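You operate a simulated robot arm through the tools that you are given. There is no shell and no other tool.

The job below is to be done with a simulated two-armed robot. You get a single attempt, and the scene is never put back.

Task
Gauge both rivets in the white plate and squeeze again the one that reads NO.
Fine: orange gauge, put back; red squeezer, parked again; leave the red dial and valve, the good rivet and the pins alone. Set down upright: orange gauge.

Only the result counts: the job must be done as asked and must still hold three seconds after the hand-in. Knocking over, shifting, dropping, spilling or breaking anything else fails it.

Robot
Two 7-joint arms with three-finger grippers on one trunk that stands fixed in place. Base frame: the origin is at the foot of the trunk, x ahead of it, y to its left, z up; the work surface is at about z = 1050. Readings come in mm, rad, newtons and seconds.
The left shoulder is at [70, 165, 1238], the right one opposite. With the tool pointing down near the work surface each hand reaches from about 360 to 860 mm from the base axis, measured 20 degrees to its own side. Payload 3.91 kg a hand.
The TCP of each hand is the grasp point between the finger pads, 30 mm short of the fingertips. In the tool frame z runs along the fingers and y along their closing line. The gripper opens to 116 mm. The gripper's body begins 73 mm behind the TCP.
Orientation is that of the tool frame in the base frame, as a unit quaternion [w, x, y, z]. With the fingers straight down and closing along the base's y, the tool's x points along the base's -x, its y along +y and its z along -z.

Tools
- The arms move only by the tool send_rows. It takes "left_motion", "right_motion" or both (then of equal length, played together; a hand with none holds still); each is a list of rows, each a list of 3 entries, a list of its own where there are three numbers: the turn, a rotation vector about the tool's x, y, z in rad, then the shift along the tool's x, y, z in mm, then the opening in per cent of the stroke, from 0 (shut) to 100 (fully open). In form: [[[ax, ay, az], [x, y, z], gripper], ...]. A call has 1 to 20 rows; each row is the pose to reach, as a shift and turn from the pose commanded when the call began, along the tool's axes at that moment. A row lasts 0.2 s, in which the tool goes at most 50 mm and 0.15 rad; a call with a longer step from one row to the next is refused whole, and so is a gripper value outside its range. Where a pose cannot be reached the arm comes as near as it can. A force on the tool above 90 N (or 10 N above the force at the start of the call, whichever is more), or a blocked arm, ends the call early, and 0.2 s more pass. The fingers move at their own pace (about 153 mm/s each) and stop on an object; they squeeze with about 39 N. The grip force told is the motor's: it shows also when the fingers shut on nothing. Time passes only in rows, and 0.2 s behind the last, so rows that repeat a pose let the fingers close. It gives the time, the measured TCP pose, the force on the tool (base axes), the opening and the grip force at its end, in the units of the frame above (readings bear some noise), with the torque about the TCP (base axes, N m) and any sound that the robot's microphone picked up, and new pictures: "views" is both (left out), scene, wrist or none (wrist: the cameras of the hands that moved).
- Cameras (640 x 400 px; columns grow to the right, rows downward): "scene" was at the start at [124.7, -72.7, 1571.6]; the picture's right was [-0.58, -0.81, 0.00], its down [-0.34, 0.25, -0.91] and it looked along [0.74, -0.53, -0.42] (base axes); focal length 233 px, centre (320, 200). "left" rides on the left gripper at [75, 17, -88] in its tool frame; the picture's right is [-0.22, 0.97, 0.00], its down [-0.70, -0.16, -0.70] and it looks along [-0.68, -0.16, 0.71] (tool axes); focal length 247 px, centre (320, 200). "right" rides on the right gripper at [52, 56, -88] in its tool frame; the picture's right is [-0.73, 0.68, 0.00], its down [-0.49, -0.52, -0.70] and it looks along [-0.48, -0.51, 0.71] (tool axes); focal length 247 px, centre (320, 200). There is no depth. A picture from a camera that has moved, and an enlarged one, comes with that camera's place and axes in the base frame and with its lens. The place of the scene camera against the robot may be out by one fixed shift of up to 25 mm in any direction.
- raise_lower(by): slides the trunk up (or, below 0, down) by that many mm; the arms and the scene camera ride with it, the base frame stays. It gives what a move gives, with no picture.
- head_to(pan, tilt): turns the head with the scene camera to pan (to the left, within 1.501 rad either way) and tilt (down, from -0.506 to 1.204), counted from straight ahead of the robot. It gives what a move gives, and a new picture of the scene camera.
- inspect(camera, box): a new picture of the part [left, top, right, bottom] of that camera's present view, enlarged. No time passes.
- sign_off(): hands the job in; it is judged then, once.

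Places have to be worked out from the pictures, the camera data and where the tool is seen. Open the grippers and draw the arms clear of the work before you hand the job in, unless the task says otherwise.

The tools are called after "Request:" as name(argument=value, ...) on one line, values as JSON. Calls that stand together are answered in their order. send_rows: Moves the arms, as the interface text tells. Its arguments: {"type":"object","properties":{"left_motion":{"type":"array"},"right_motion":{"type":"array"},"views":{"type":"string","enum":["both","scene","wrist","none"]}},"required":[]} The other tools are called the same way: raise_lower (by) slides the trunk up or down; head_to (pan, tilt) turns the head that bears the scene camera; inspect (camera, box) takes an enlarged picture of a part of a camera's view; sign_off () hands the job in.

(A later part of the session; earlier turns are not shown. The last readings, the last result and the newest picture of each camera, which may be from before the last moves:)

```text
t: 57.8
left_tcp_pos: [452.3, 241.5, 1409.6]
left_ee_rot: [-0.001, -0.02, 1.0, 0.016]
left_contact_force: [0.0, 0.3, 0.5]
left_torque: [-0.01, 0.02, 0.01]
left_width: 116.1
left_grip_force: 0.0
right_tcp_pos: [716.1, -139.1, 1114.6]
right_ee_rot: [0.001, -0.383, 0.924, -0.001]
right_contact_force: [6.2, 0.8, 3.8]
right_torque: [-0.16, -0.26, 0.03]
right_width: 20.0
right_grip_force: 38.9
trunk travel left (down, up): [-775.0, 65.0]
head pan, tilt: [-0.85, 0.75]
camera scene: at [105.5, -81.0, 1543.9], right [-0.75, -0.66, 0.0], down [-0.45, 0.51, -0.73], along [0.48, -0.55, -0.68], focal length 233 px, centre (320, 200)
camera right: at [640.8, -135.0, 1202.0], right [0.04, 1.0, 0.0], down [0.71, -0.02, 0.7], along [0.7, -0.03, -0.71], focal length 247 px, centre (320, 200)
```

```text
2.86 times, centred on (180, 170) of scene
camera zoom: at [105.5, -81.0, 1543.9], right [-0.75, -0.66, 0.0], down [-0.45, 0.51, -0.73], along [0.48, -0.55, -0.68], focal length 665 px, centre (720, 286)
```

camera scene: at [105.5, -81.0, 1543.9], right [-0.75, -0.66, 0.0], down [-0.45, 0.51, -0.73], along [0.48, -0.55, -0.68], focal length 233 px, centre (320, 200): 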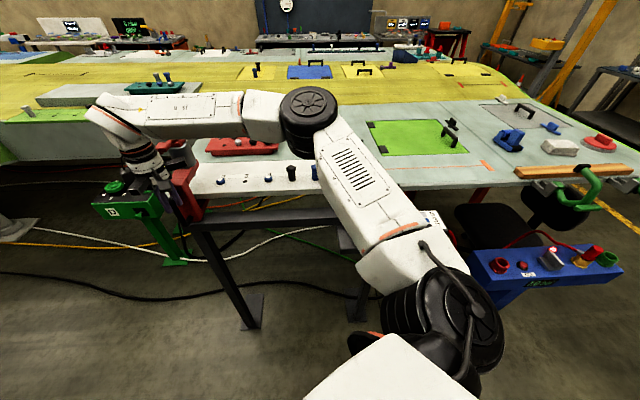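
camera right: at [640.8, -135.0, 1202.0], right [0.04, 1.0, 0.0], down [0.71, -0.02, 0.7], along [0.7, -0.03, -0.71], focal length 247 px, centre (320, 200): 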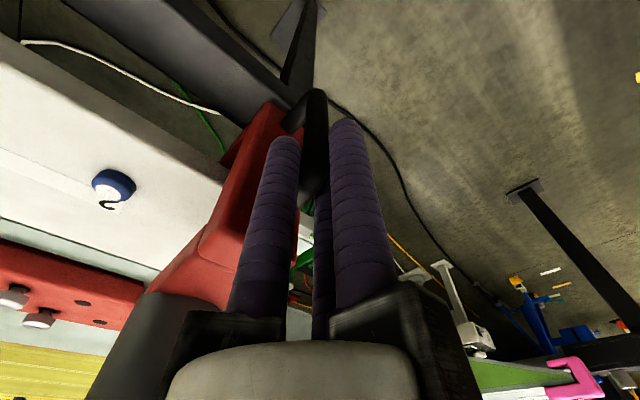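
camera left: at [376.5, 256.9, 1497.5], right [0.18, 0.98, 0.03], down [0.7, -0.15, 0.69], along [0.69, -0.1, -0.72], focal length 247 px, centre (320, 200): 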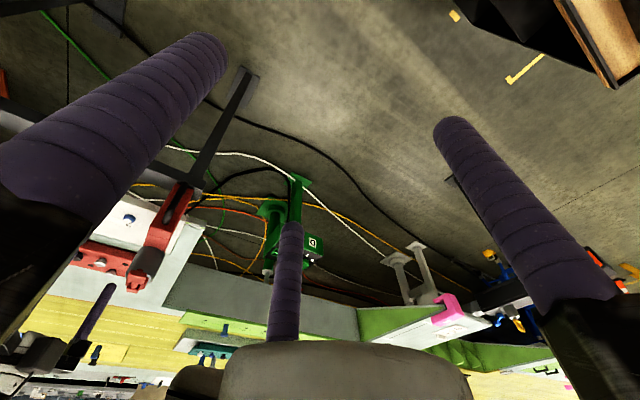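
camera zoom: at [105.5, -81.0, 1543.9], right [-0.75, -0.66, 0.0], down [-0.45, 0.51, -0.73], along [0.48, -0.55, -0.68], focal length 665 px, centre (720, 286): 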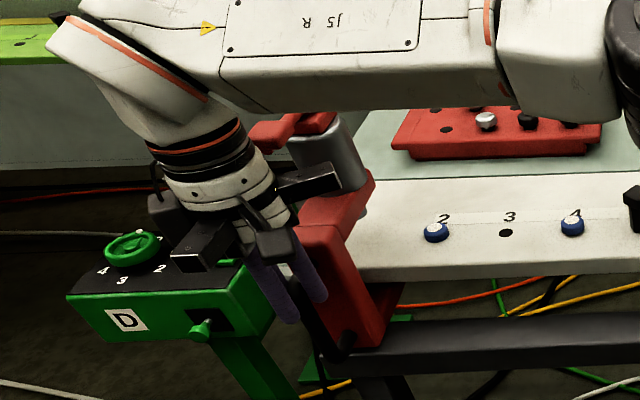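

The grip closed at 20.0 mm on the handle arm, as expected. I'll pull it a first 15 mm along the rail toward station 4 and read the forces.

Request:
send_rows(right_motion=[[[0, 0, 0], [3, 0, 0], 0], [[0, 0, 0], [7, 0, 0], 0], [[0, 0, 0], [11, 0, 0], 0], [[0, 0, 0], [15, 0, 0], 0], [[0, 0, 0], [15, 0, 0], 0]], views="scene")

Request:
inspect(camera="scene", box=[130, 100, 230, 240])

```text
t: 59.0
left_tcp_pos: [453.1, 242.1, 1408.9]
left_ee_rot: [0.0, -0.021, 1.0, 0.017]
left_contact_force: [-0.2, 0.2, 0.4]
left_torque: [-0.02, 0.03, 0.04]
left_width: 115.8
left_grip_force: 0.0
right_tcp_pos: [704.2, -149.6, 1115.0]
right_ee_rot: [0.0, -0.381, 0.924, -0.001]
right_contact_force: [6.5, -4.4, 3.2]
right_torque: [-0.32, -0.31, -0.01]
right_width: 20.0
right_grip_force: 39.1
trunk travel left (down, up): [-775.0, 65.0]
head pan, tilt: [-0.85, 0.75]
camera scene: at [105.2, -82.0, 1543.9], right [-0.75, -0.66, 0.0], down [-0.45, 0.51, -0.73], along [0.48, -0.55, -0.68], focal length 233 px, centre (320, 200)
```

scene: 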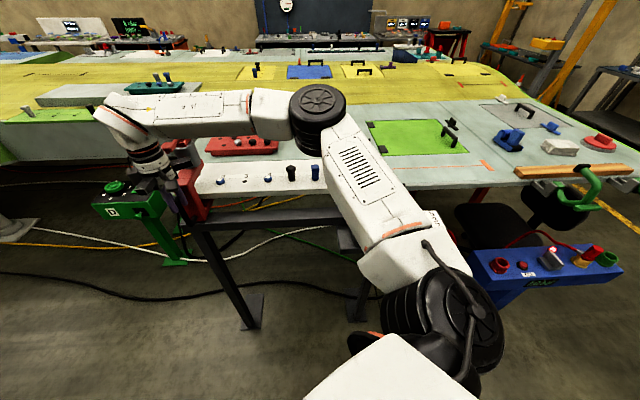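

```text
2.86 times, centred on (180, 170) of scene
camera zoom: at [105.2, -82.0, 1543.9], right [-0.75, -0.66, 0.0], down [-0.45, 0.51, -0.73], along [0.48, -0.55, -0.68], focal length 665 px, centre (720, 286)
```

zoom: 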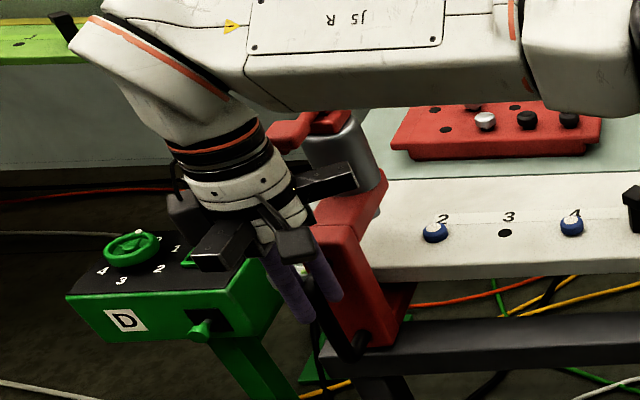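

The squeezer slides freely with the handle (only ~8 N). I'll continue 65 mm and check forces and the lateral drift.

Request:
send_rows(right_motion=[[[0, 0, 0], [10, 0, 0], 0], [[0, 0, 0], [22, 0, 0], 0], [[0, 0, 0], [34, 0, 0], 0], [[0, 0, 0], [46, 0, 0], 0], [[0, 0, 0], [57, 0, 0], 0], [[0, 0, 0], [65, 0, 0], 0], [[0, 0, 0], [65, 0, 0], 0]], views="scene")

Request:
inspect(camera="scene", box=[140, 100, 280, 240])

```text
t: 60.6
left_tcp_pos: [450.8, 240.6, 1410.1]
left_ee_rot: [0.0, -0.021, 1.0, 0.018]
left_contact_force: [-0.3, 0.1, -0.6]
left_torque: [0.03, 0.02, 0.0]
left_width: 115.9
left_grip_force: 0.1
right_tcp_pos: [657.6, -197.0, 1115.1]
right_ee_rot: [-0.001, -0.382, 0.924, -0.001]
right_contact_force: [-1.4, -7.1, 5.0]
right_torque: [-0.5, -0.32, -0.05]
right_width: 20.4
right_grip_force: 38.8
trunk travel left (down, up): [-775.0, 65.0]
head pan, tilt: [-0.85, 0.75]
camera scene: at [103.5, -82.7, 1543.9], right [-0.75, -0.66, 0.0], down [-0.45, 0.51, -0.73], along [0.48, -0.55, -0.68], focal length 233 px, centre (320, 200)
```

scene: 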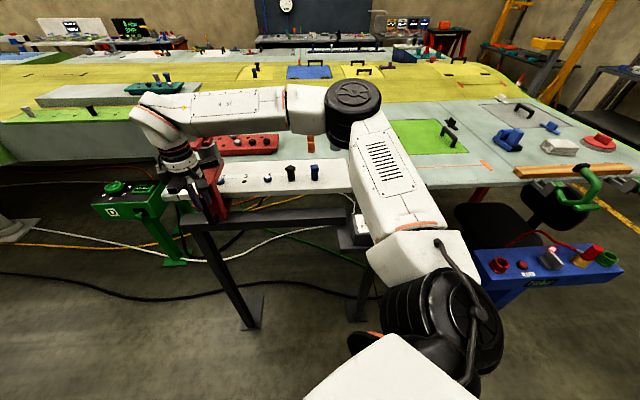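

```text
2.86 times, centred on (210, 170) of scene
camera zoom: at [103.5, -82.7, 1543.9], right [-0.75, -0.66, 0.0], down [-0.45, 0.51, -0.73], along [0.48, -0.55, -0.68], focal length 665 px, centre (634, 286)
```

zoom: 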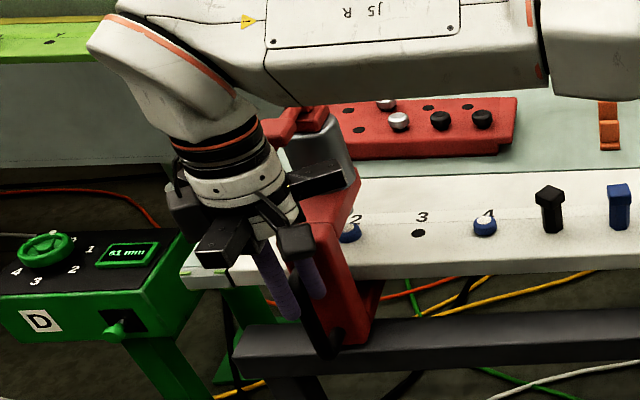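

Sliding well (80 mm so far). I'll continue another 150 mm smoothly, then check where the ram stands relative to rivet 4.

Request:
send_rows(right_motion=[[[0, 0, 0], [8, 0, 0], 0], [[0, 0, 0], [20, 0, 0], 0], [[0, 0, 0], [33, 0, 0], 0], [[0, 0, 0], [46, 0, 0], 0], [[0, 0, 0], [59, 0, 0], 0], [[0, 0, 0], [72, 0, 0], 0], [[0, 0, 0], [85, 0, 0], 0], [[0, 0, 0], [98, 0, 0], 0], [[0, 0, 0], [111, 0, 0], 0], [[0, 0, 0], [124, 0, 0], 0], [[0, 0, 0], [136, 0, 0], 0], [[0, 0, 0], [145, 0, 0], 0], [[0, 0, 0], [150, 0, 0], 0], [[0, 0, 0], [150, 0, 0], 0]], views="both")

Request:
inspect(camera="scene", box=[190, 100, 330, 240])

Request:
inspect(camera="left", box=[0, 150, 240, 330])

```text
t: 63.6
left_tcp_pos: [454.2, 241.5, 1408.8]
left_ee_rot: [-0.001, -0.021, 1.0, 0.017]
left_contact_force: [-0.1, -0.3, -0.1]
left_torque: [0.0, 0.0, -0.04]
left_width: 116.1
left_grip_force: 0.1
right_tcp_pos: [553.2, -299.9, 1113.6]
right_ee_rot: [0.0, -0.383, 0.924, 0.0]
right_contact_force: [8.6, -5.4, 4.3]
right_torque: [-0.38, -0.4, 0.03]
right_width: 20.1
right_grip_force: 39.6
trunk travel left (down, up): [-775.0, 65.0]
head pan, tilt: [-0.85, 0.75]
camera scene: at [105.6, -82.2, 1543.8], right [-0.75, -0.66, 0.0], down [-0.45, 0.51, -0.73], along [0.48, -0.55, -0.68], focal length 233 px, centre (320, 200)
camera right: at [478.2, -297.6, 1202.0], right [0.04, 1.0, 0.0], down [0.71, -0.02, 0.7], along [0.7, -0.03, -0.71], focal length 247 px, centre (320, 200)
```

scene: 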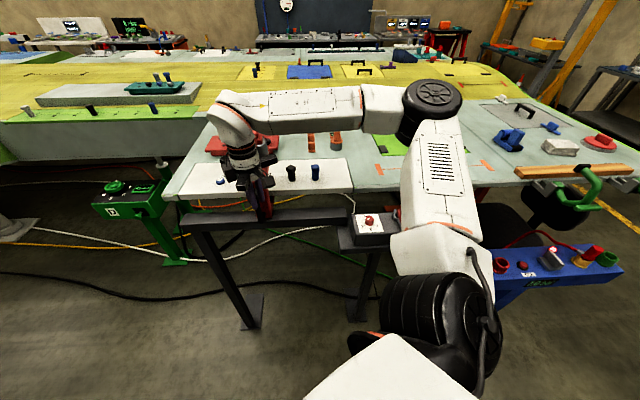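
right: 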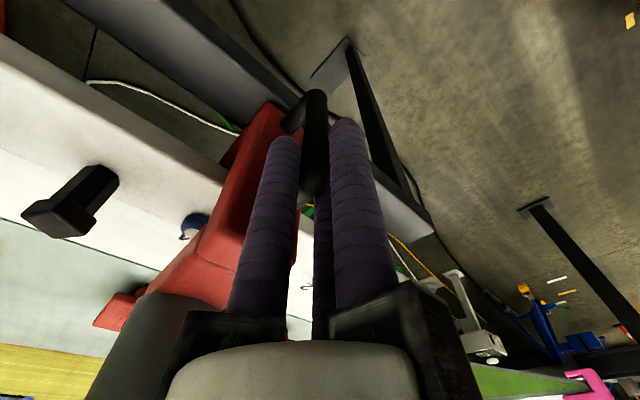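

```text
2.86 times, centred on (260, 170) of scene
camera zoom: at [105.6, -82.2, 1543.8], right [-0.75, -0.66, 0.0], down [-0.45, 0.51, -0.73], along [0.48, -0.55, -0.68], focal length 665 px, centre (491, 286)
```

zoom: 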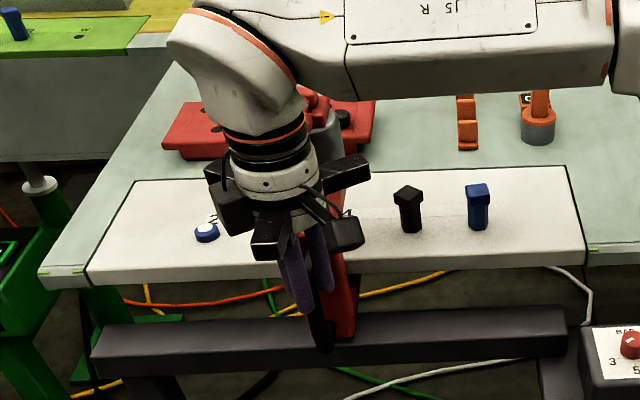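

```text
2.22 times, centred on (120, 240) of left
camera zoom: at [377.0, 252.0, 1498.2], right [0.18, 0.98, 0.03], down [0.7, -0.15, 0.69], along [0.69, -0.1, -0.72], focal length 549 px, centre (764, 111)
```

zoom: 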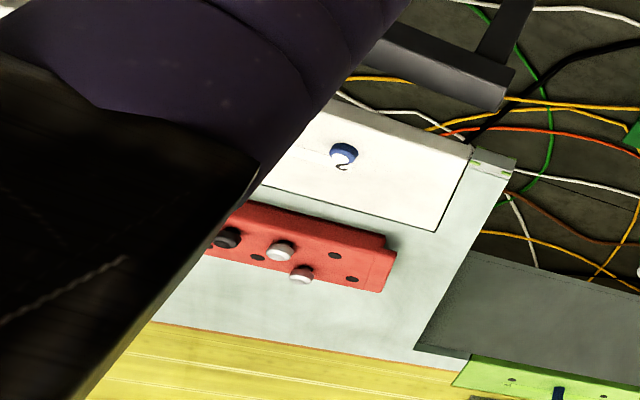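

The wrist view shows rivet 4 still just beyond the column; from my rivet coordinates the ram is about 14 mm short. I'll pull 13.5 mm more and check again.

Request:
send_rows(right_motion=[[[0, 0, 0], [5, 0, 0], 0], [[0, 0, 0], [10, 0, 0], 0], [[0, 0, 0], [13.5, 0, 0], 0], [[0, 0, 0], [13.5, 0, 0], 0]], views="both")

Request:
inspect(camera="right", box=[60, 140, 300, 320])

Request:
inspect(camera="scene", box=[200, 120, 300, 230])

```text
t: 64.6
left_tcp_pos: [452.8, 242.0, 1408.4]
left_ee_rot: [0.001, -0.021, 1.0, 0.018]
left_contact_force: [0.4, 0.2, -0.7]
left_torque: [-0.03, -0.02, 0.0]
left_width: 116.2
left_grip_force: 0.0
right_tcp_pos: [543.6, -310.1, 1113.7]
right_ee_rot: [0.0, -0.382, 0.924, 0.0]
right_contact_force: [6.9, -8.2, 8.7]
right_torque: [0.11, 0.07, -0.03]
right_width: 19.9
right_grip_force: 39.6
trunk travel left (down, up): [-775.0, 65.0]
head pan, tilt: [-0.85, 0.75]
camera scene: at [105.1, -82.3, 1543.9], right [-0.75, -0.66, 0.0], down [-0.45, 0.51, -0.73], along [0.48, -0.55, -0.68], focal length 233 px, centre (320, 200)
camera right: at [468.1, -307.6, 1201.9], right [0.04, 1.0, 0.0], down [0.71, -0.03, 0.7], along [0.7, -0.03, -0.71], focal length 247 px, centre (320, 200)
```

scene: 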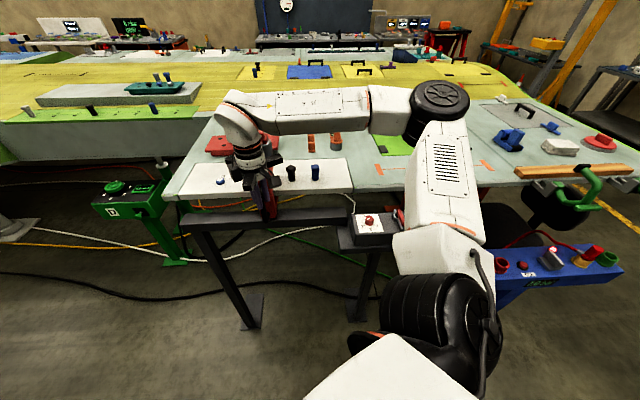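
right: 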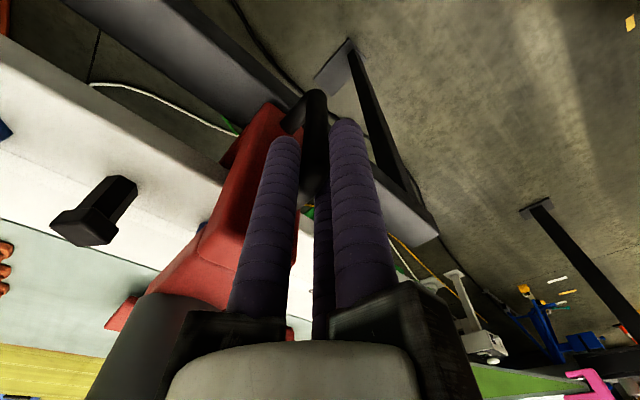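

```text
2.22 times, centred on (180, 230) of right
camera zoom: at [468.1, -307.6, 1201.9], right [0.04, 1.0, 0.0], down [0.71, -0.03, 0.7], along [0.7, -0.03, -0.71], focal length 549 px, centre (631, 133)
```

zoom: 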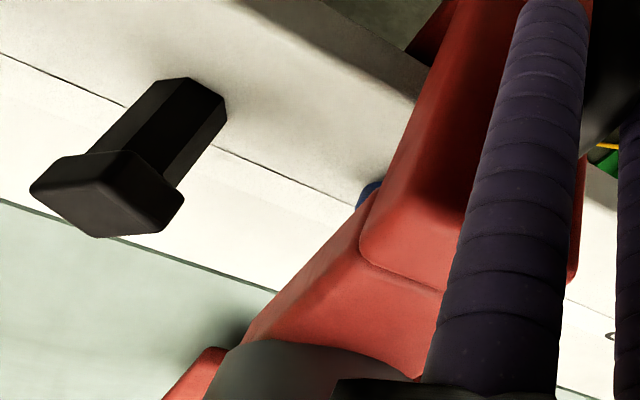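

```text
3.64 times, centred on (250, 175) of scene
camera zoom: at [105.1, -82.3, 1543.9], right [-0.75, -0.66, 0.0], down [-0.45, 0.51, -0.73], along [0.48, -0.55, -0.68], focal length 846 px, centre (574, 291)
```

zoom: 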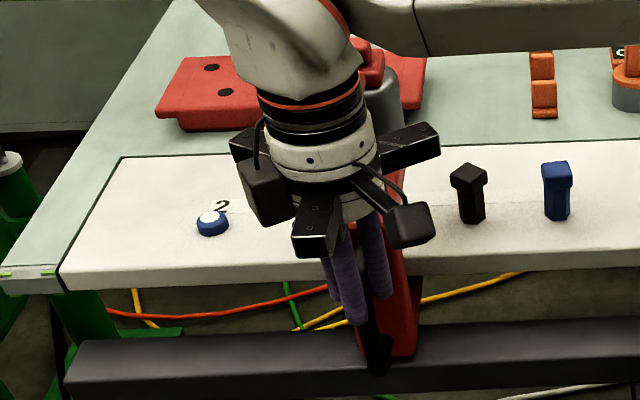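

The column now hides rivet 4, so the ram is close to it, but my estimates of the exact offset differ by a few millimetres. I'll release the handle, rise clear, and take a side view along the row from the station 6 end.

Request:
send_rows(right_motion=[[[0, 0, 0], [0, 0, 0], 22], [[0, 0, 0], [0, 0, 0], 35], [[0, 0, 0], [0, 0, 0], 50], [[0, 0, 0], [0, 0, 0], 50], [[0, 0, 0], [0, 0, -25], 50], [[0, 0, 0], [0, 0, -60], 50], [[0, 0, 0], [0, 0, -100], 50], [[0, 0, 0], [0, 0, -140], 60], [[0, 0, 0], [0, 0, -180], 80]], views="both")

Request:
inspect(camera="right", box=[160, 60, 400, 280])

Request:
inspect(camera="scene", box=[200, 120, 300, 230])

```text
t: 66.6
left_tcp_pos: [450.3, 243.9, 1408.3]
left_ee_rot: [0.0, -0.021, 1.0, 0.017]
left_contact_force: [-0.1, 0.1, -0.2]
left_torque: [-0.06, -0.02, 0.0]
left_width: 116.0
left_grip_force: 0.1
right_tcp_pos: [542.8, -309.6, 1296.2]
right_ee_rot: [-0.001, -0.382, 0.924, -0.001]
right_contact_force: [0.3, 0.5, 0.4]
right_torque: [-0.03, 0.01, 0.01]
right_width: 92.8
right_grip_force: 0.1
trunk travel left (down, up): [-775.0, 65.0]
head pan, tilt: [-0.85, 0.75]
camera scene: at [103.5, -80.2, 1544.0], right [-0.75, -0.66, 0.0], down [-0.45, 0.51, -0.73], along [0.48, -0.55, -0.68], focal length 233 px, centre (320, 200)
camera right: at [467.5, -307.6, 1383.4], right [0.04, 1.0, 0.0], down [0.71, -0.02, 0.7], along [0.7, -0.03, -0.71], focal length 247 px, centre (320, 200)
```

scene: 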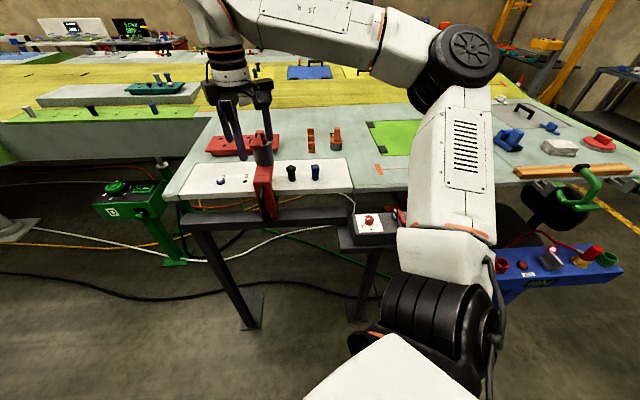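
right: 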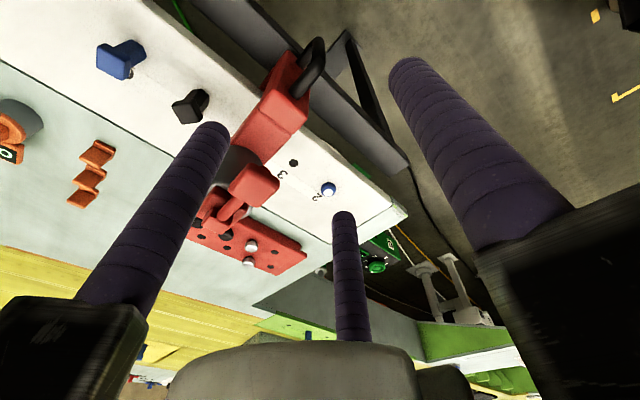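

```text
1.82 times, centred on (280, 170) of right
camera zoom: at [467.5, -307.6, 1383.4], right [0.04, 1.0, 0.0], down [0.71, -0.02, 0.7], along [0.7, -0.03, -0.71], focal length 449 px, centre (393, 254)
```

zoom: 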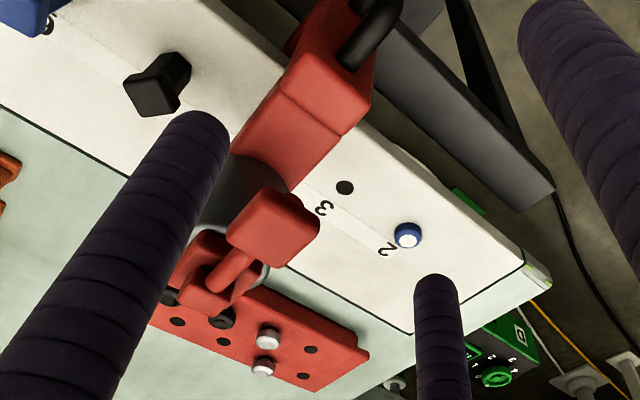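

```text
3.64 times, centred on (250, 175) of scene
camera zoom: at [103.5, -80.2, 1544.0], right [-0.75, -0.66, 0.0], down [-0.45, 0.51, -0.73], along [0.48, -0.55, -0.68], focal length 846 px, centre (574, 291)
```

zoom: 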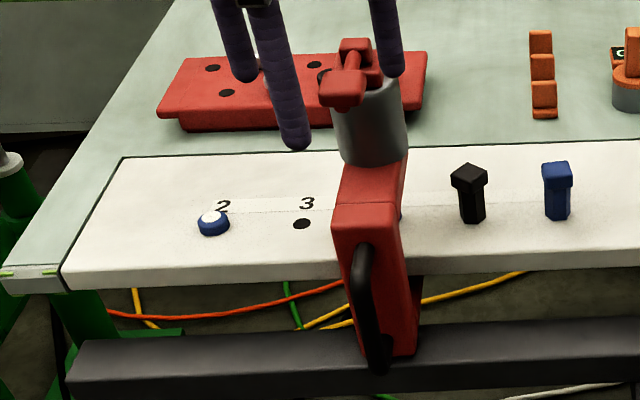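

The squeezer stands at station 4 and stayed put on release. Now I'll swing the right hand to the station 6 end, above the pins, to look along the row at the ram nose and rivet 4.

Request:
send_rows(right_motion=[[[0, 0, -0.13], [30, -25, 0], 100], [[0, 0, -0.27], [61, -51, 0], 100], [[0, 0, -0.41], [92, -77, 0], 100], [[0, 0, -0.55], [122, -102, 0], 100], [[0, 0, -0.69], [153, -128, 0], 100], [[0, 0, -0.82], [183, -153, 0], 100], [[0, 0, -0.82], [183, -153, 35], 100], [[0, 0, -0.82], [183, -153, 70], 100], [[0, 0, -0.82], [183, -153, 105], 100], [[0, 0, -0.82], [183, -153, 120], 100], [[0, 0, -0.82], [183, -153, 120], 100]], views="both")

Request:
inspect(camera="right", box=[210, 80, 430, 260])

```text
t: 69.0
left_tcp_pos: [451.3, 243.4, 1409.6]
left_ee_rot: [0.0, -0.021, 1.0, 0.016]
left_contact_force: [1.2, 0.2, -0.3]
left_torque: [0.01, 0.01, -0.04]
left_width: 116.0
left_grip_force: 0.1
right_tcp_pos: [520.4, -546.7, 1176.6]
right_ee_rot: [0.0, 0.719, -0.695, 0.002]
right_contact_force: [-0.2, -0.2, -0.7]
right_torque: [-0.01, 0.0, 0.0]
right_width: 115.9
right_grip_force: 0.1
trunk travel left (down, up): [-775.0, 65.0]
head pan, tilt: [-0.85, 0.75]
camera scene: at [104.3, -81.0, 1544.0], right [-0.75, -0.66, 0.0], down [-0.45, 0.51, -0.73], along [0.48, -0.55, -0.68], focal length 233 px, centre (320, 200)
camera right: at [467.7, -600.5, 1263.3], right [-0.71, 0.71, 0.0], down [0.51, 0.51, 0.7], along [0.5, 0.49, -0.71], focal length 247 px, centre (320, 200)
```

scene: 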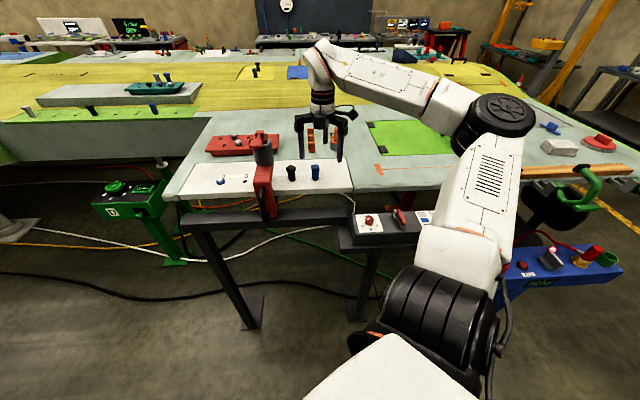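
right: 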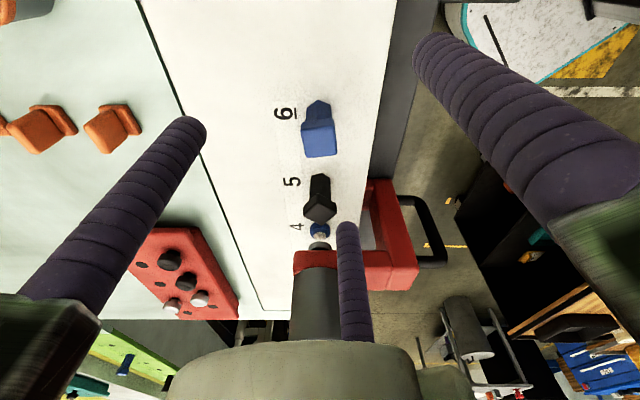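

```text
2.22 times, centred on (320, 170) of right
camera zoom: at [467.7, -600.5, 1263.3], right [-0.71, 0.71, 0.0], down [0.51, 0.51, 0.7], along [0.5, 0.49, -0.71], focal length 549 px, centre (320, 267)
```

zoom: 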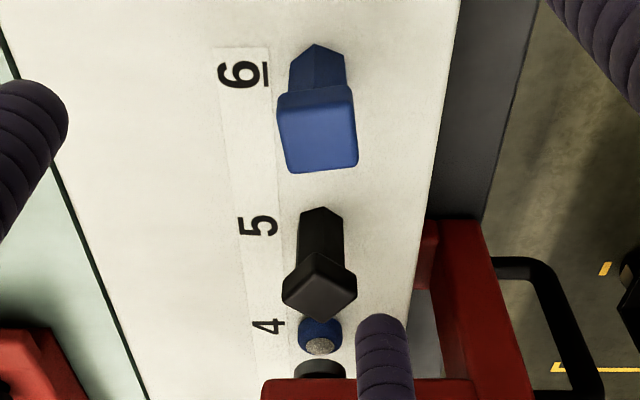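

Rivet 4 and the ram nose are both visible from this side. Zooming in on them.

Request:
inspect(camera="right", box=[290, 210, 350, 260])

Request:
inspect(camera="scene", box=[235, 135, 305, 225])

```text
8.00 times, centred on (320, 235) of right
camera zoom: at [467.7, -600.5, 1263.3], right [-0.71, 0.71, 0.0], down [0.51, 0.51, 0.7], along [0.5, 0.49, -0.71], focal length 1976 px, centre (320, -80)
```

zoom: 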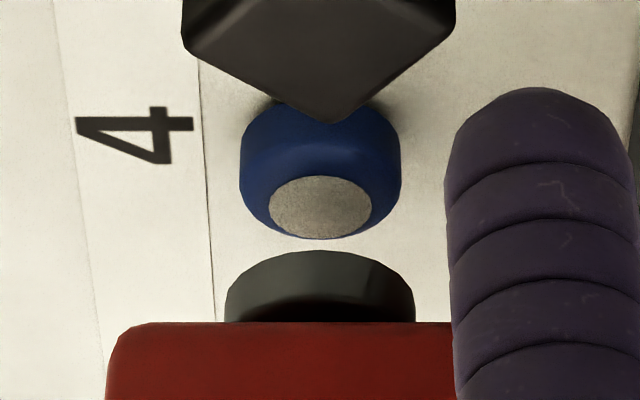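

```text
4.44 times, centred on (270, 180) of scene
camera zoom: at [104.3, -81.0, 1544.0], right [-0.75, -0.66, 0.0], down [-0.45, 0.51, -0.73], along [0.48, -0.55, -0.68], focal length 1034 px, centre (542, 289)
```

zoom: 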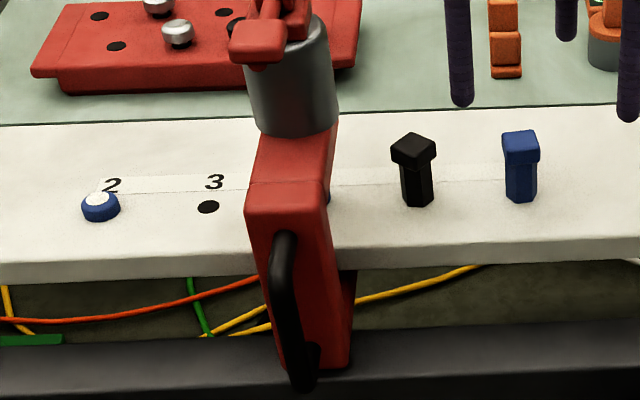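

From this side the nose and rivet line up across the row. For the along-row offset I'll check the sliver visible beside the column in the head camera.

Request:
inspect(camera="scene", box=[260, 165, 284, 190])

Request:
inspect(camera="scene", box=[210, 160, 330, 200])

```text
16.00 times, centred on (272, 178) of scene
camera zoom: at [104.3, -81.0, 1544.0], right [-0.75, -0.66, 0.0], down [-0.45, 0.51, -0.73], along [0.48, -0.55, -0.68], focal length 3722 px, centre (1088, 560)
```

zoom: 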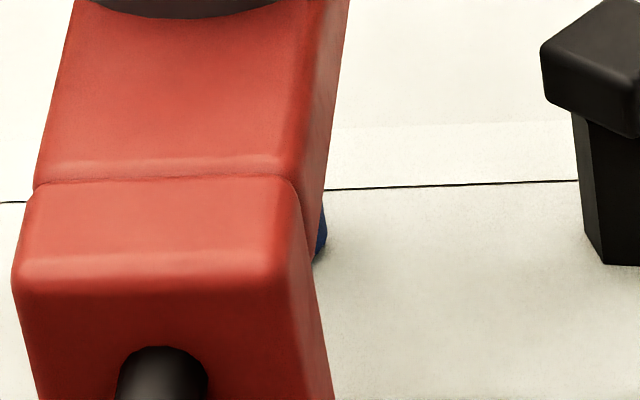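

```text
5.33 times, centred on (270, 180) of scene
camera zoom: at [104.3, -81.0, 1544.0], right [-0.75, -0.66, 0.0], down [-0.45, 0.51, -0.73], along [0.48, -0.55, -0.68], focal length 1241 px, centre (587, 307)
```

zoom: 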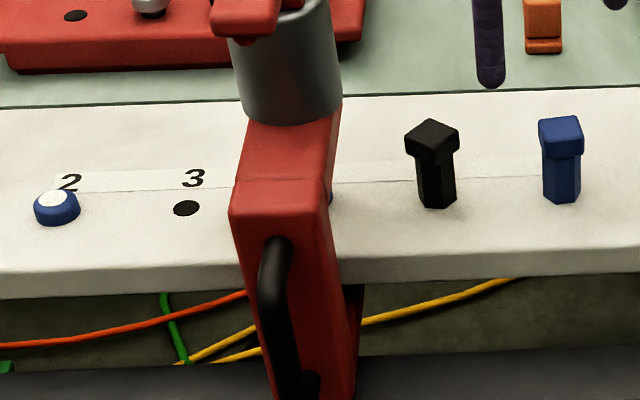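

The cylinder's foot seems nearly above rivet 4 in the head view. I'll zoom on the cylinder to measure it more exactly.

Request:
inspect(camera="scene", box=[240, 130, 290, 175])

Request:
inspect(camera="right", box=[250, 220, 430, 340])

```text
8.89 times, centred on (265, 152) of scene
camera zoom: at [104.3, -81.0, 1544.0], right [-0.75, -0.66, 0.0], down [-0.45, 0.51, -0.73], along [0.48, -0.55, -0.68], focal length 2068 px, centre (809, 622)
```

zoom: 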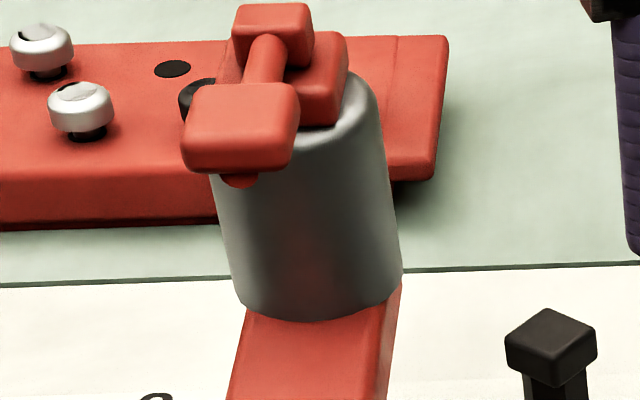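

```text
3.33 times, centred on (340, 280) of right
camera zoom: at [467.7, -600.5, 1263.3], right [-0.71, 0.71, 0.0], down [0.51, 0.51, 0.7], along [0.5, 0.49, -0.71], focal length 823 px, centre (253, -67)
```

zoom: 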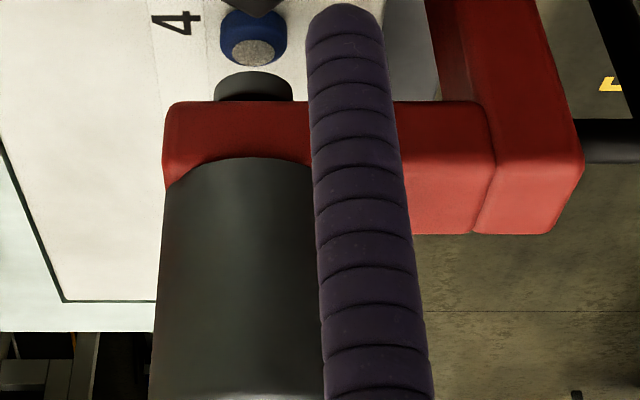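

The ram axis is over rivet 4 to within about 1–2 mm. Next I'll close the fingers and bring them above the paddle, which should now be at about (606, -369), top z ≈ 1223.

Request:
send_rows(right_motion=[[[0, 0, 0], [0, 0, -40], 100], [[0, 0, 0], [0, 0, -82], 100], [[0, 0, 0], [0, 0, -123], 60], [[0, 0, 0.13], [-29, -15, -123], 30], [[0, 0, 0.27], [-58, -30, -123], 0], [[0, 0, 0.41], [-87, -46, -123], 0], [[0, 0, 0.55], [-116, -61, -123], 0], [[0, 0, 0.69], [-145, -76, -123], 0], [[0, 0, 0.82], [-174.7, -91.6, -123], 0], [[0, 0, 0.82], [-174.7, -91.6, -105], 0], [[0, 0, 0.82], [-174.7, -91.6, -92], 0], [[0, 0, 0.82], [-174.7, -91.6, -92], 0]], views="both")

Request:
inspect(camera="scene", box=[225, 90, 305, 180])

Request:
inspect(camera="right", box=[220, 60, 420, 260])

```text
t: 71.6
left_tcp_pos: [453.0, 244.0, 1409.6]
left_ee_rot: [0.001, -0.021, 1.0, 0.017]
left_contact_force: [0.3, 0.4, 0.9]
left_torque: [0.0, -0.01, -0.03]
left_width: 116.1
left_grip_force: 0.1
right_tcp_pos: [606.4, -367.0, 1267.7]
right_ee_rot: [0.0, -0.383, 0.924, -0.001]
right_contact_force: [0.3, -0.1, -0.1]
right_torque: [-0.02, 0.01, 0.0]
right_width: 9.1
right_grip_force: 38.8
trunk travel left (down, up): [-775.0, 65.0]
head pan, tilt: [-0.85, 0.75]
camera scene: at [104.7, -80.1, 1544.0], right [-0.75, -0.66, 0.0], down [-0.45, 0.51, -0.73], along [0.48, -0.55, -0.68], focal length 233 px, centre (320, 200)
camera right: at [532.0, -364.7, 1354.1], right [0.04, 1.0, 0.0], down [0.71, -0.02, 0.7], along [0.7, -0.03, -0.71], focal length 247 px, centre (320, 200)
```

scene: 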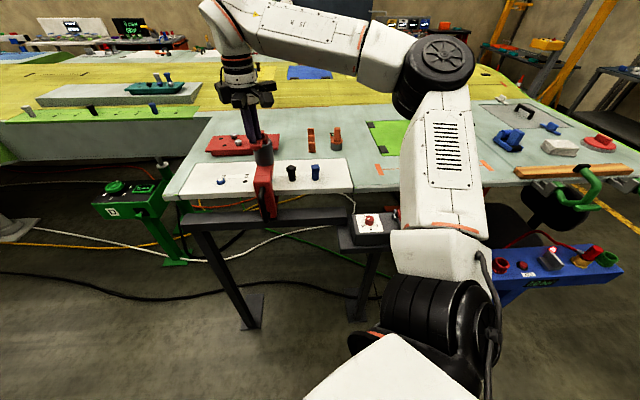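
right: 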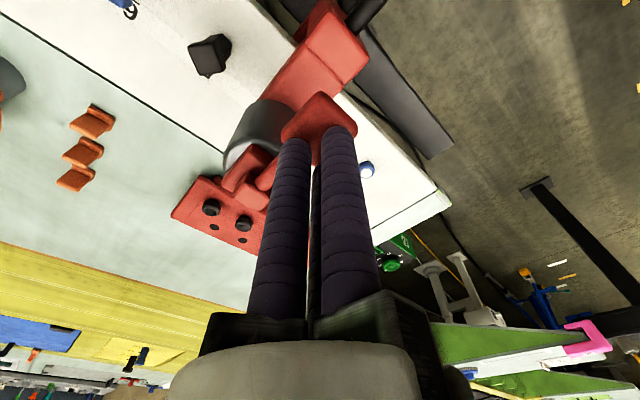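

```text
4.44 times, centred on (265, 135) of scene
camera zoom: at [104.7, -80.1, 1544.0], right [-0.75, -0.66, 0.0], down [-0.45, 0.51, -0.73], along [0.48, -0.55, -0.68], focal length 1034 px, centre (564, 489)
```

zoom: 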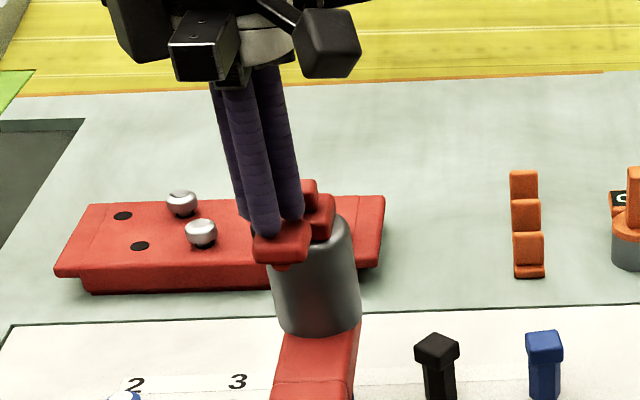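

```text
2.00 times, centred on (320, 160) of right
camera zoom: at [532.0, -364.7, 1354.1], right [0.04, 1.0, 0.0], down [0.71, -0.02, 0.7], along [0.7, -0.03, -0.71], focal length 494 px, centre (320, 280)
```

zoom: 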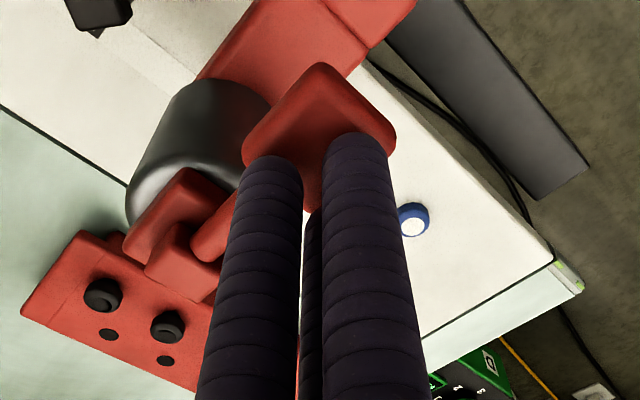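

The closed fingertips are centred over the paddle, about 14 mm above it. I'll lower to contact and start pressing, watching force and sound.

Request:
send_rows(right_motion=[[[0, 0, 0], [0, 0, 5], 0], [[0, 0, 0], [0, 0, 10], 0], [[0, 0, 0], [0, 0, 14], 0], [[0, 0, 0], [0, 0, 17], 0], [[0, 0, 0], [0, 0, 17], 0]], views="none")

Request:
inspect(camera="scene", box=[225, 90, 305, 180])

```text
t: 72.8
left_tcp_pos: [450.7, 242.7, 1410.6]
left_ee_rot: [0.001, -0.021, 1.0, 0.017]
left_contact_force: [-0.2, 0.9, 0.2]
left_torque: [-0.01, -0.02, -0.01]
left_width: 116.1
left_grip_force: 0.0
right_tcp_pos: [604.9, -367.9, 1250.5]
right_ee_rot: [0.0, -0.383, 0.924, -0.002]
right_contact_force: [-2.3, 1.3, 6.2]
right_torque: [-0.01, 0.0, -0.08]
right_width: 9.2
right_grip_force: 45.1
trunk travel left (down, up): [-775.0, 65.0]
head pan, tilt: [-0.85, 0.75]
```

```text
4.44 times, centred on (265, 135) of scene
camera zoom: at [103.1, -80.5, 1544.1], right [-0.75, -0.66, 0.0], down [-0.45, 0.51, -0.73], along [0.48, -0.55, -0.68], focal length 1034 px, centre (564, 489)
```

zoom: 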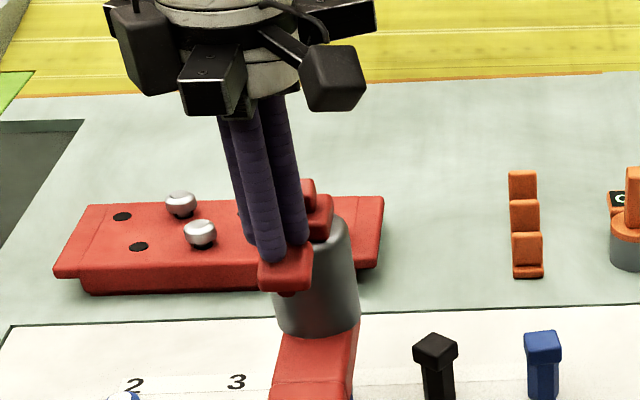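

Contact at tips z ≈ 1221 with about 6 N, and the paddle is starting to move. I'll press further in small steps.

Request:
send_rows(right_motion=[[[0, 0, 0], [0, 0, 3], 0], [[0, 0, 0], [0, 0, 6], 0], [[0, 0, 0], [0, 0, 9], 0], [[0, 0, 0], [0, 0, 9], 0]], views="none")

Request:
inspect(camera="scene", box=[225, 90, 305, 180])

```text
t: 73.8
left_tcp_pos: [450.4, 244.2, 1409.2]
left_ee_rot: [0.002, -0.022, 1.0, 0.016]
left_contact_force: [0.6, -0.3, 0.0]
left_torque: [-0.03, -0.04, -0.02]
left_width: 116.1
left_grip_force: 0.1
right_tcp_pos: [605.7, -367.9, 1243.7]
right_ee_rot: [0.002, -0.382, 0.924, -0.002]
right_contact_force: [0.1, -0.2, 19.3]
right_torque: [-0.08, -0.14, 0.01]
right_width: 9.1
right_grip_force: 44.9
trunk travel left (down, up): [-775.0, 65.0]
head pan, tilt: [-0.85, 0.75]
```

```text
4.44 times, centred on (265, 135) of scene
camera zoom: at [102.3, -79.8, 1544.4], right [-0.75, -0.66, 0.0], down [-0.45, 0.51, -0.73], along [0.48, -0.55, -0.68], focal length 1034 px, centre (564, 489)
```

zoom: 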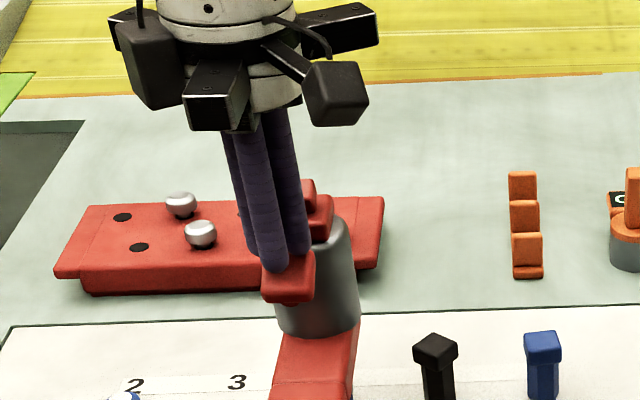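

Spring force is rising (19 N) as the paddle goes down. Pressing on further.

Request:
send_rows(right_motion=[[[0, 0, 0], [0, 0, 3], 0], [[0, 0, 0], [0, 0, 6], 0], [[0, 0, 0], [0, 0, 8], 0], [[0, 0, 0], [0, 0, 8], 0]], views="none")

Request:
inspect(camera="scene", box=[225, 90, 305, 180])

```text
t: 74.8
left_tcp_pos: [445.6, 246.0, 1410.9]
left_ee_rot: [0.002, -0.022, 1.0, 0.015]
left_contact_force: [0.6, -0.3, 0.2]
left_torque: [-0.01, 0.0, 0.01]
left_width: 116.0
left_grip_force: 0.1
right_tcp_pos: [602.5, -365.6, 1240.8]
right_ee_rot: [0.004, -0.383, 0.924, -0.003]
right_contact_force: [-1.0, -1.1, 51.3]
right_torque: [-0.45, -0.25, -0.08]
right_width: 9.0
right_grip_force: 44.9
trunk travel left (down, up): [-775.0, 65.0]
head pan, tilt: [-0.85, 0.75]
```

```text
4.44 times, centred on (265, 135) of scene
camera zoom: at [97.9, -77.4, 1544.8], right [-0.75, -0.66, 0.0], down [-0.45, 0.51, -0.73], along [0.49, -0.55, -0.68], focal length 1034 px, centre (564, 489)
```

zoom: 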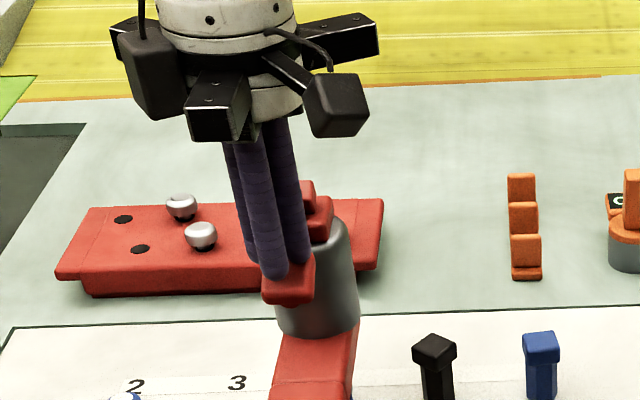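

Force has gone to 51 N with little further travel, so the lever seems to be at its stop. I'll hold for a moment and look for any sound or ram motion.

Request:
send_rows(right_motion=[[[0, 0, 0], [0, 0, 0], 0], [[0, 0, 0], [0, 0, 0], 0], [[0, 0, 0], [0, 0, 0], 0], [[0, 0, 0], [0, 0, 0], 0], [[0, 0, 0], [0, 0, 0], 0]], views="both")

Request:
inspect(camera="scene", box=[250, 130, 290, 190])

Request:
inspect(camera="right", box=[220, 60, 420, 260])

```text
t: 76.0
left_tcp_pos: [445.4, 246.6, 1410.8]
left_ee_rot: [0.002, -0.022, 1.0, 0.016]
left_contact_force: [-0.2, 0.0, 0.2]
left_torque: [0.02, 0.0, -0.05]
left_width: 115.8
left_grip_force: 0.1
right_tcp_pos: [602.7, -364.3, 1241.9]
right_ee_rot: [0.005, -0.383, 0.924, -0.004]
right_contact_force: [-1.1, -0.9, 51.0]
right_torque: [-0.5, -0.2, -0.01]
right_width: 9.1
right_grip_force: 45.1
trunk travel left (down, up): [-775.0, 65.0]
head pan, tilt: [-0.85, 0.75]
camera scene: at [97.8, -77.3, 1544.7], right [-0.75, -0.66, 0.0], down [-0.45, 0.51, -0.73], along [0.49, -0.55, -0.68], focal length 233 px, centre (320, 200)
camera right: at [526.0, -362.3, 1327.8], right [0.03, 1.0, 0.0], down [0.71, -0.02, 0.71], along [0.71, -0.03, -0.71], focal length 247 px, centre (320, 200)
```

scene: 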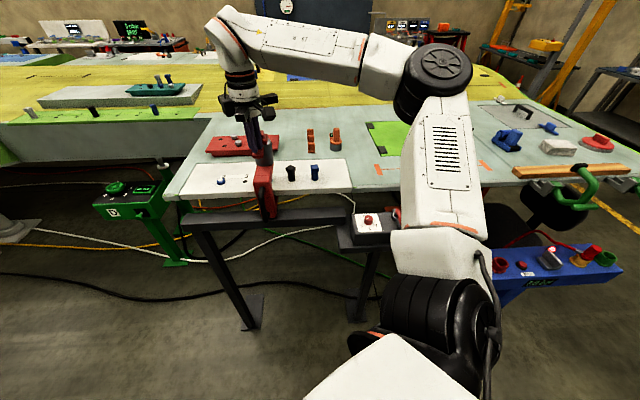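
right: 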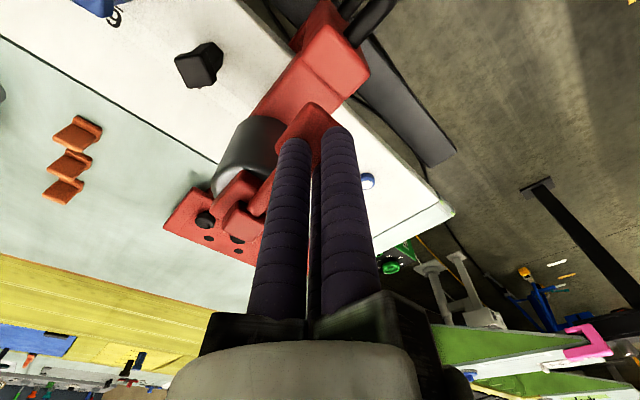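

```text
6.67 times, centred on (270, 160) of scene
camera zoom: at [97.8, -77.3, 1544.7], right [-0.75, -0.66, 0.0], down [-0.45, 0.51, -0.73], along [0.49, -0.55, -0.68], focal length 1551 px, centre (653, 467)
```

zoom: 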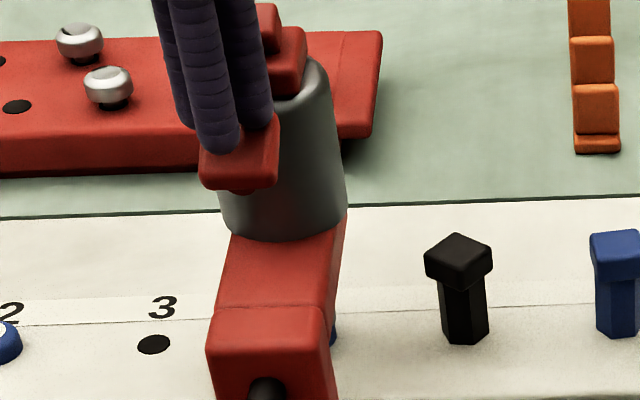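

```text
2.00 times, centred on (320, 160) of right
camera zoom: at [526.0, -362.3, 1327.8], right [0.03, 1.0, 0.0], down [0.71, -0.02, 0.71], along [0.71, -0.03, -0.71], focal length 494 px, centre (320, 280)
```

zoom: 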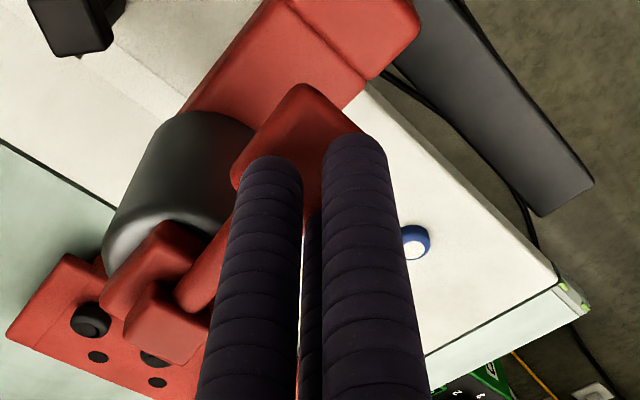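

No sound yet and the lever sits at a stop of some kind. I'll lean a little harder (within limits) to see whether there is more travel.

Request:
send_rows(right_motion=[[[0, 0, 0], [0, 0, 2], 0], [[0, 0, 0], [0, 0, 4], 0], [[0, 0, 0], [0, 0, 4], 0]], views="none")

Request:
inspect(camera="scene", box=[250, 130, 290, 190])

```text
t: 76.8
left_tcp_pos: [443.9, 246.8, 1410.9]
left_ee_rot: [0.003, -0.021, 1.0, 0.015]
left_contact_force: [0.0, 0.4, 0.3]
left_torque: [0.04, -0.06, 0.0]
left_width: 116.3
left_grip_force: 0.1
right_tcp_pos: [601.1, -364.2, 1240.7]
right_ee_rot: [0.007, -0.384, 0.923, -0.004]
right_contact_force: [-1.3, -1.0, 62.3]
right_torque: [-0.7, -0.15, 0.0]
right_width: 9.2
right_grip_force: 44.8
trunk travel left (down, up): [-775.0, 65.0]
head pan, tilt: [-0.85, 0.75]
```

```text
6.67 times, centred on (270, 160) of scene
camera zoom: at [96.4, -76.5, 1545.0], right [-0.75, -0.66, 0.0], down [-0.45, 0.51, -0.74], along [0.49, -0.55, -0.68], focal length 1551 px, centre (653, 467)
```

zoom: 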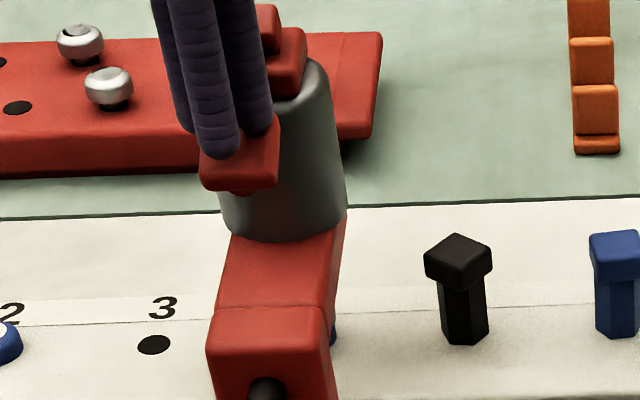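

The lever is hard against its stop at 62 N. I'll release it, then look at rivet 4 and the ram from the side again.

Request:
send_rows(right_motion=[[[0, 0, 0], [0, 0, -5], 0], [[0, 0, 0], [0, 0, -12], 0], [[0, 0, 0], [0, 0, -20], 0], [[0, 0, 0], [0, 0, -35], 0], [[0, 0, 0], [0, 0, -60], 0], [[0, 0, 0], [0, 0, -60], 0]], views="both")

Request:
inspect(camera="scene", box=[240, 130, 290, 190])

```text
t: 78.2
left_tcp_pos: [452.1, 242.3, 1410.7]
left_ee_rot: [0.0, -0.022, 1.0, 0.017]
left_contact_force: [0.4, 0.4, 0.3]
left_torque: [0.01, -0.01, -0.03]
left_width: 116.1
left_grip_force: 0.1
right_tcp_pos: [605.8, -369.9, 1287.9]
right_ee_rot: [-0.001, -0.383, 0.924, -0.001]
right_contact_force: [-0.6, 0.2, -0.2]
right_torque: [0.05, 0.0, 0.0]
right_width: 9.2
right_grip_force: 45.0
trunk travel left (down, up): [-775.0, 65.0]
head pan, tilt: [-0.85, 0.75]
camera scene: at [104.7, -81.7, 1543.9], right [-0.75, -0.66, 0.0], down [-0.45, 0.51, -0.73], along [0.48, -0.55, -0.68], focal length 233 px, centre (320, 200)
camera right: at [531.8, -367.5, 1375.6], right [0.04, 1.0, 0.0], down [0.71, -0.02, 0.7], along [0.7, -0.03, -0.71], focal length 247 px, centre (320, 200)
```

scene: 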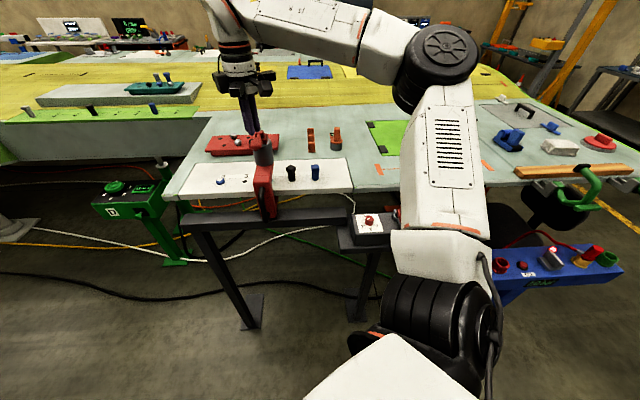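
right: 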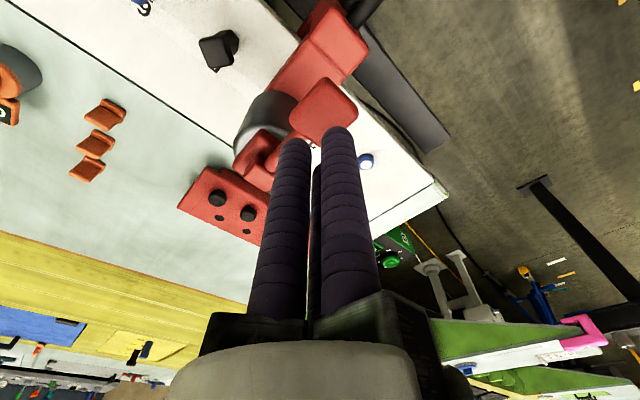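

```text
6.67 times, centred on (265, 160) of scene
camera zoom: at [104.7, -81.7, 1543.9], right [-0.75, -0.66, 0.0], down [-0.45, 0.51, -0.73], along [0.48, -0.55, -0.68], focal length 1551 px, centre (687, 467)
```

zoom: 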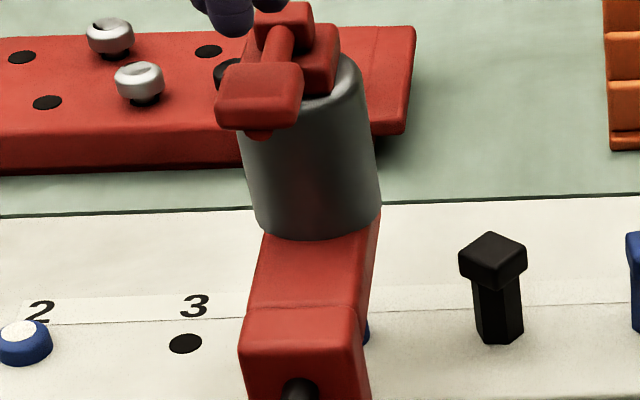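

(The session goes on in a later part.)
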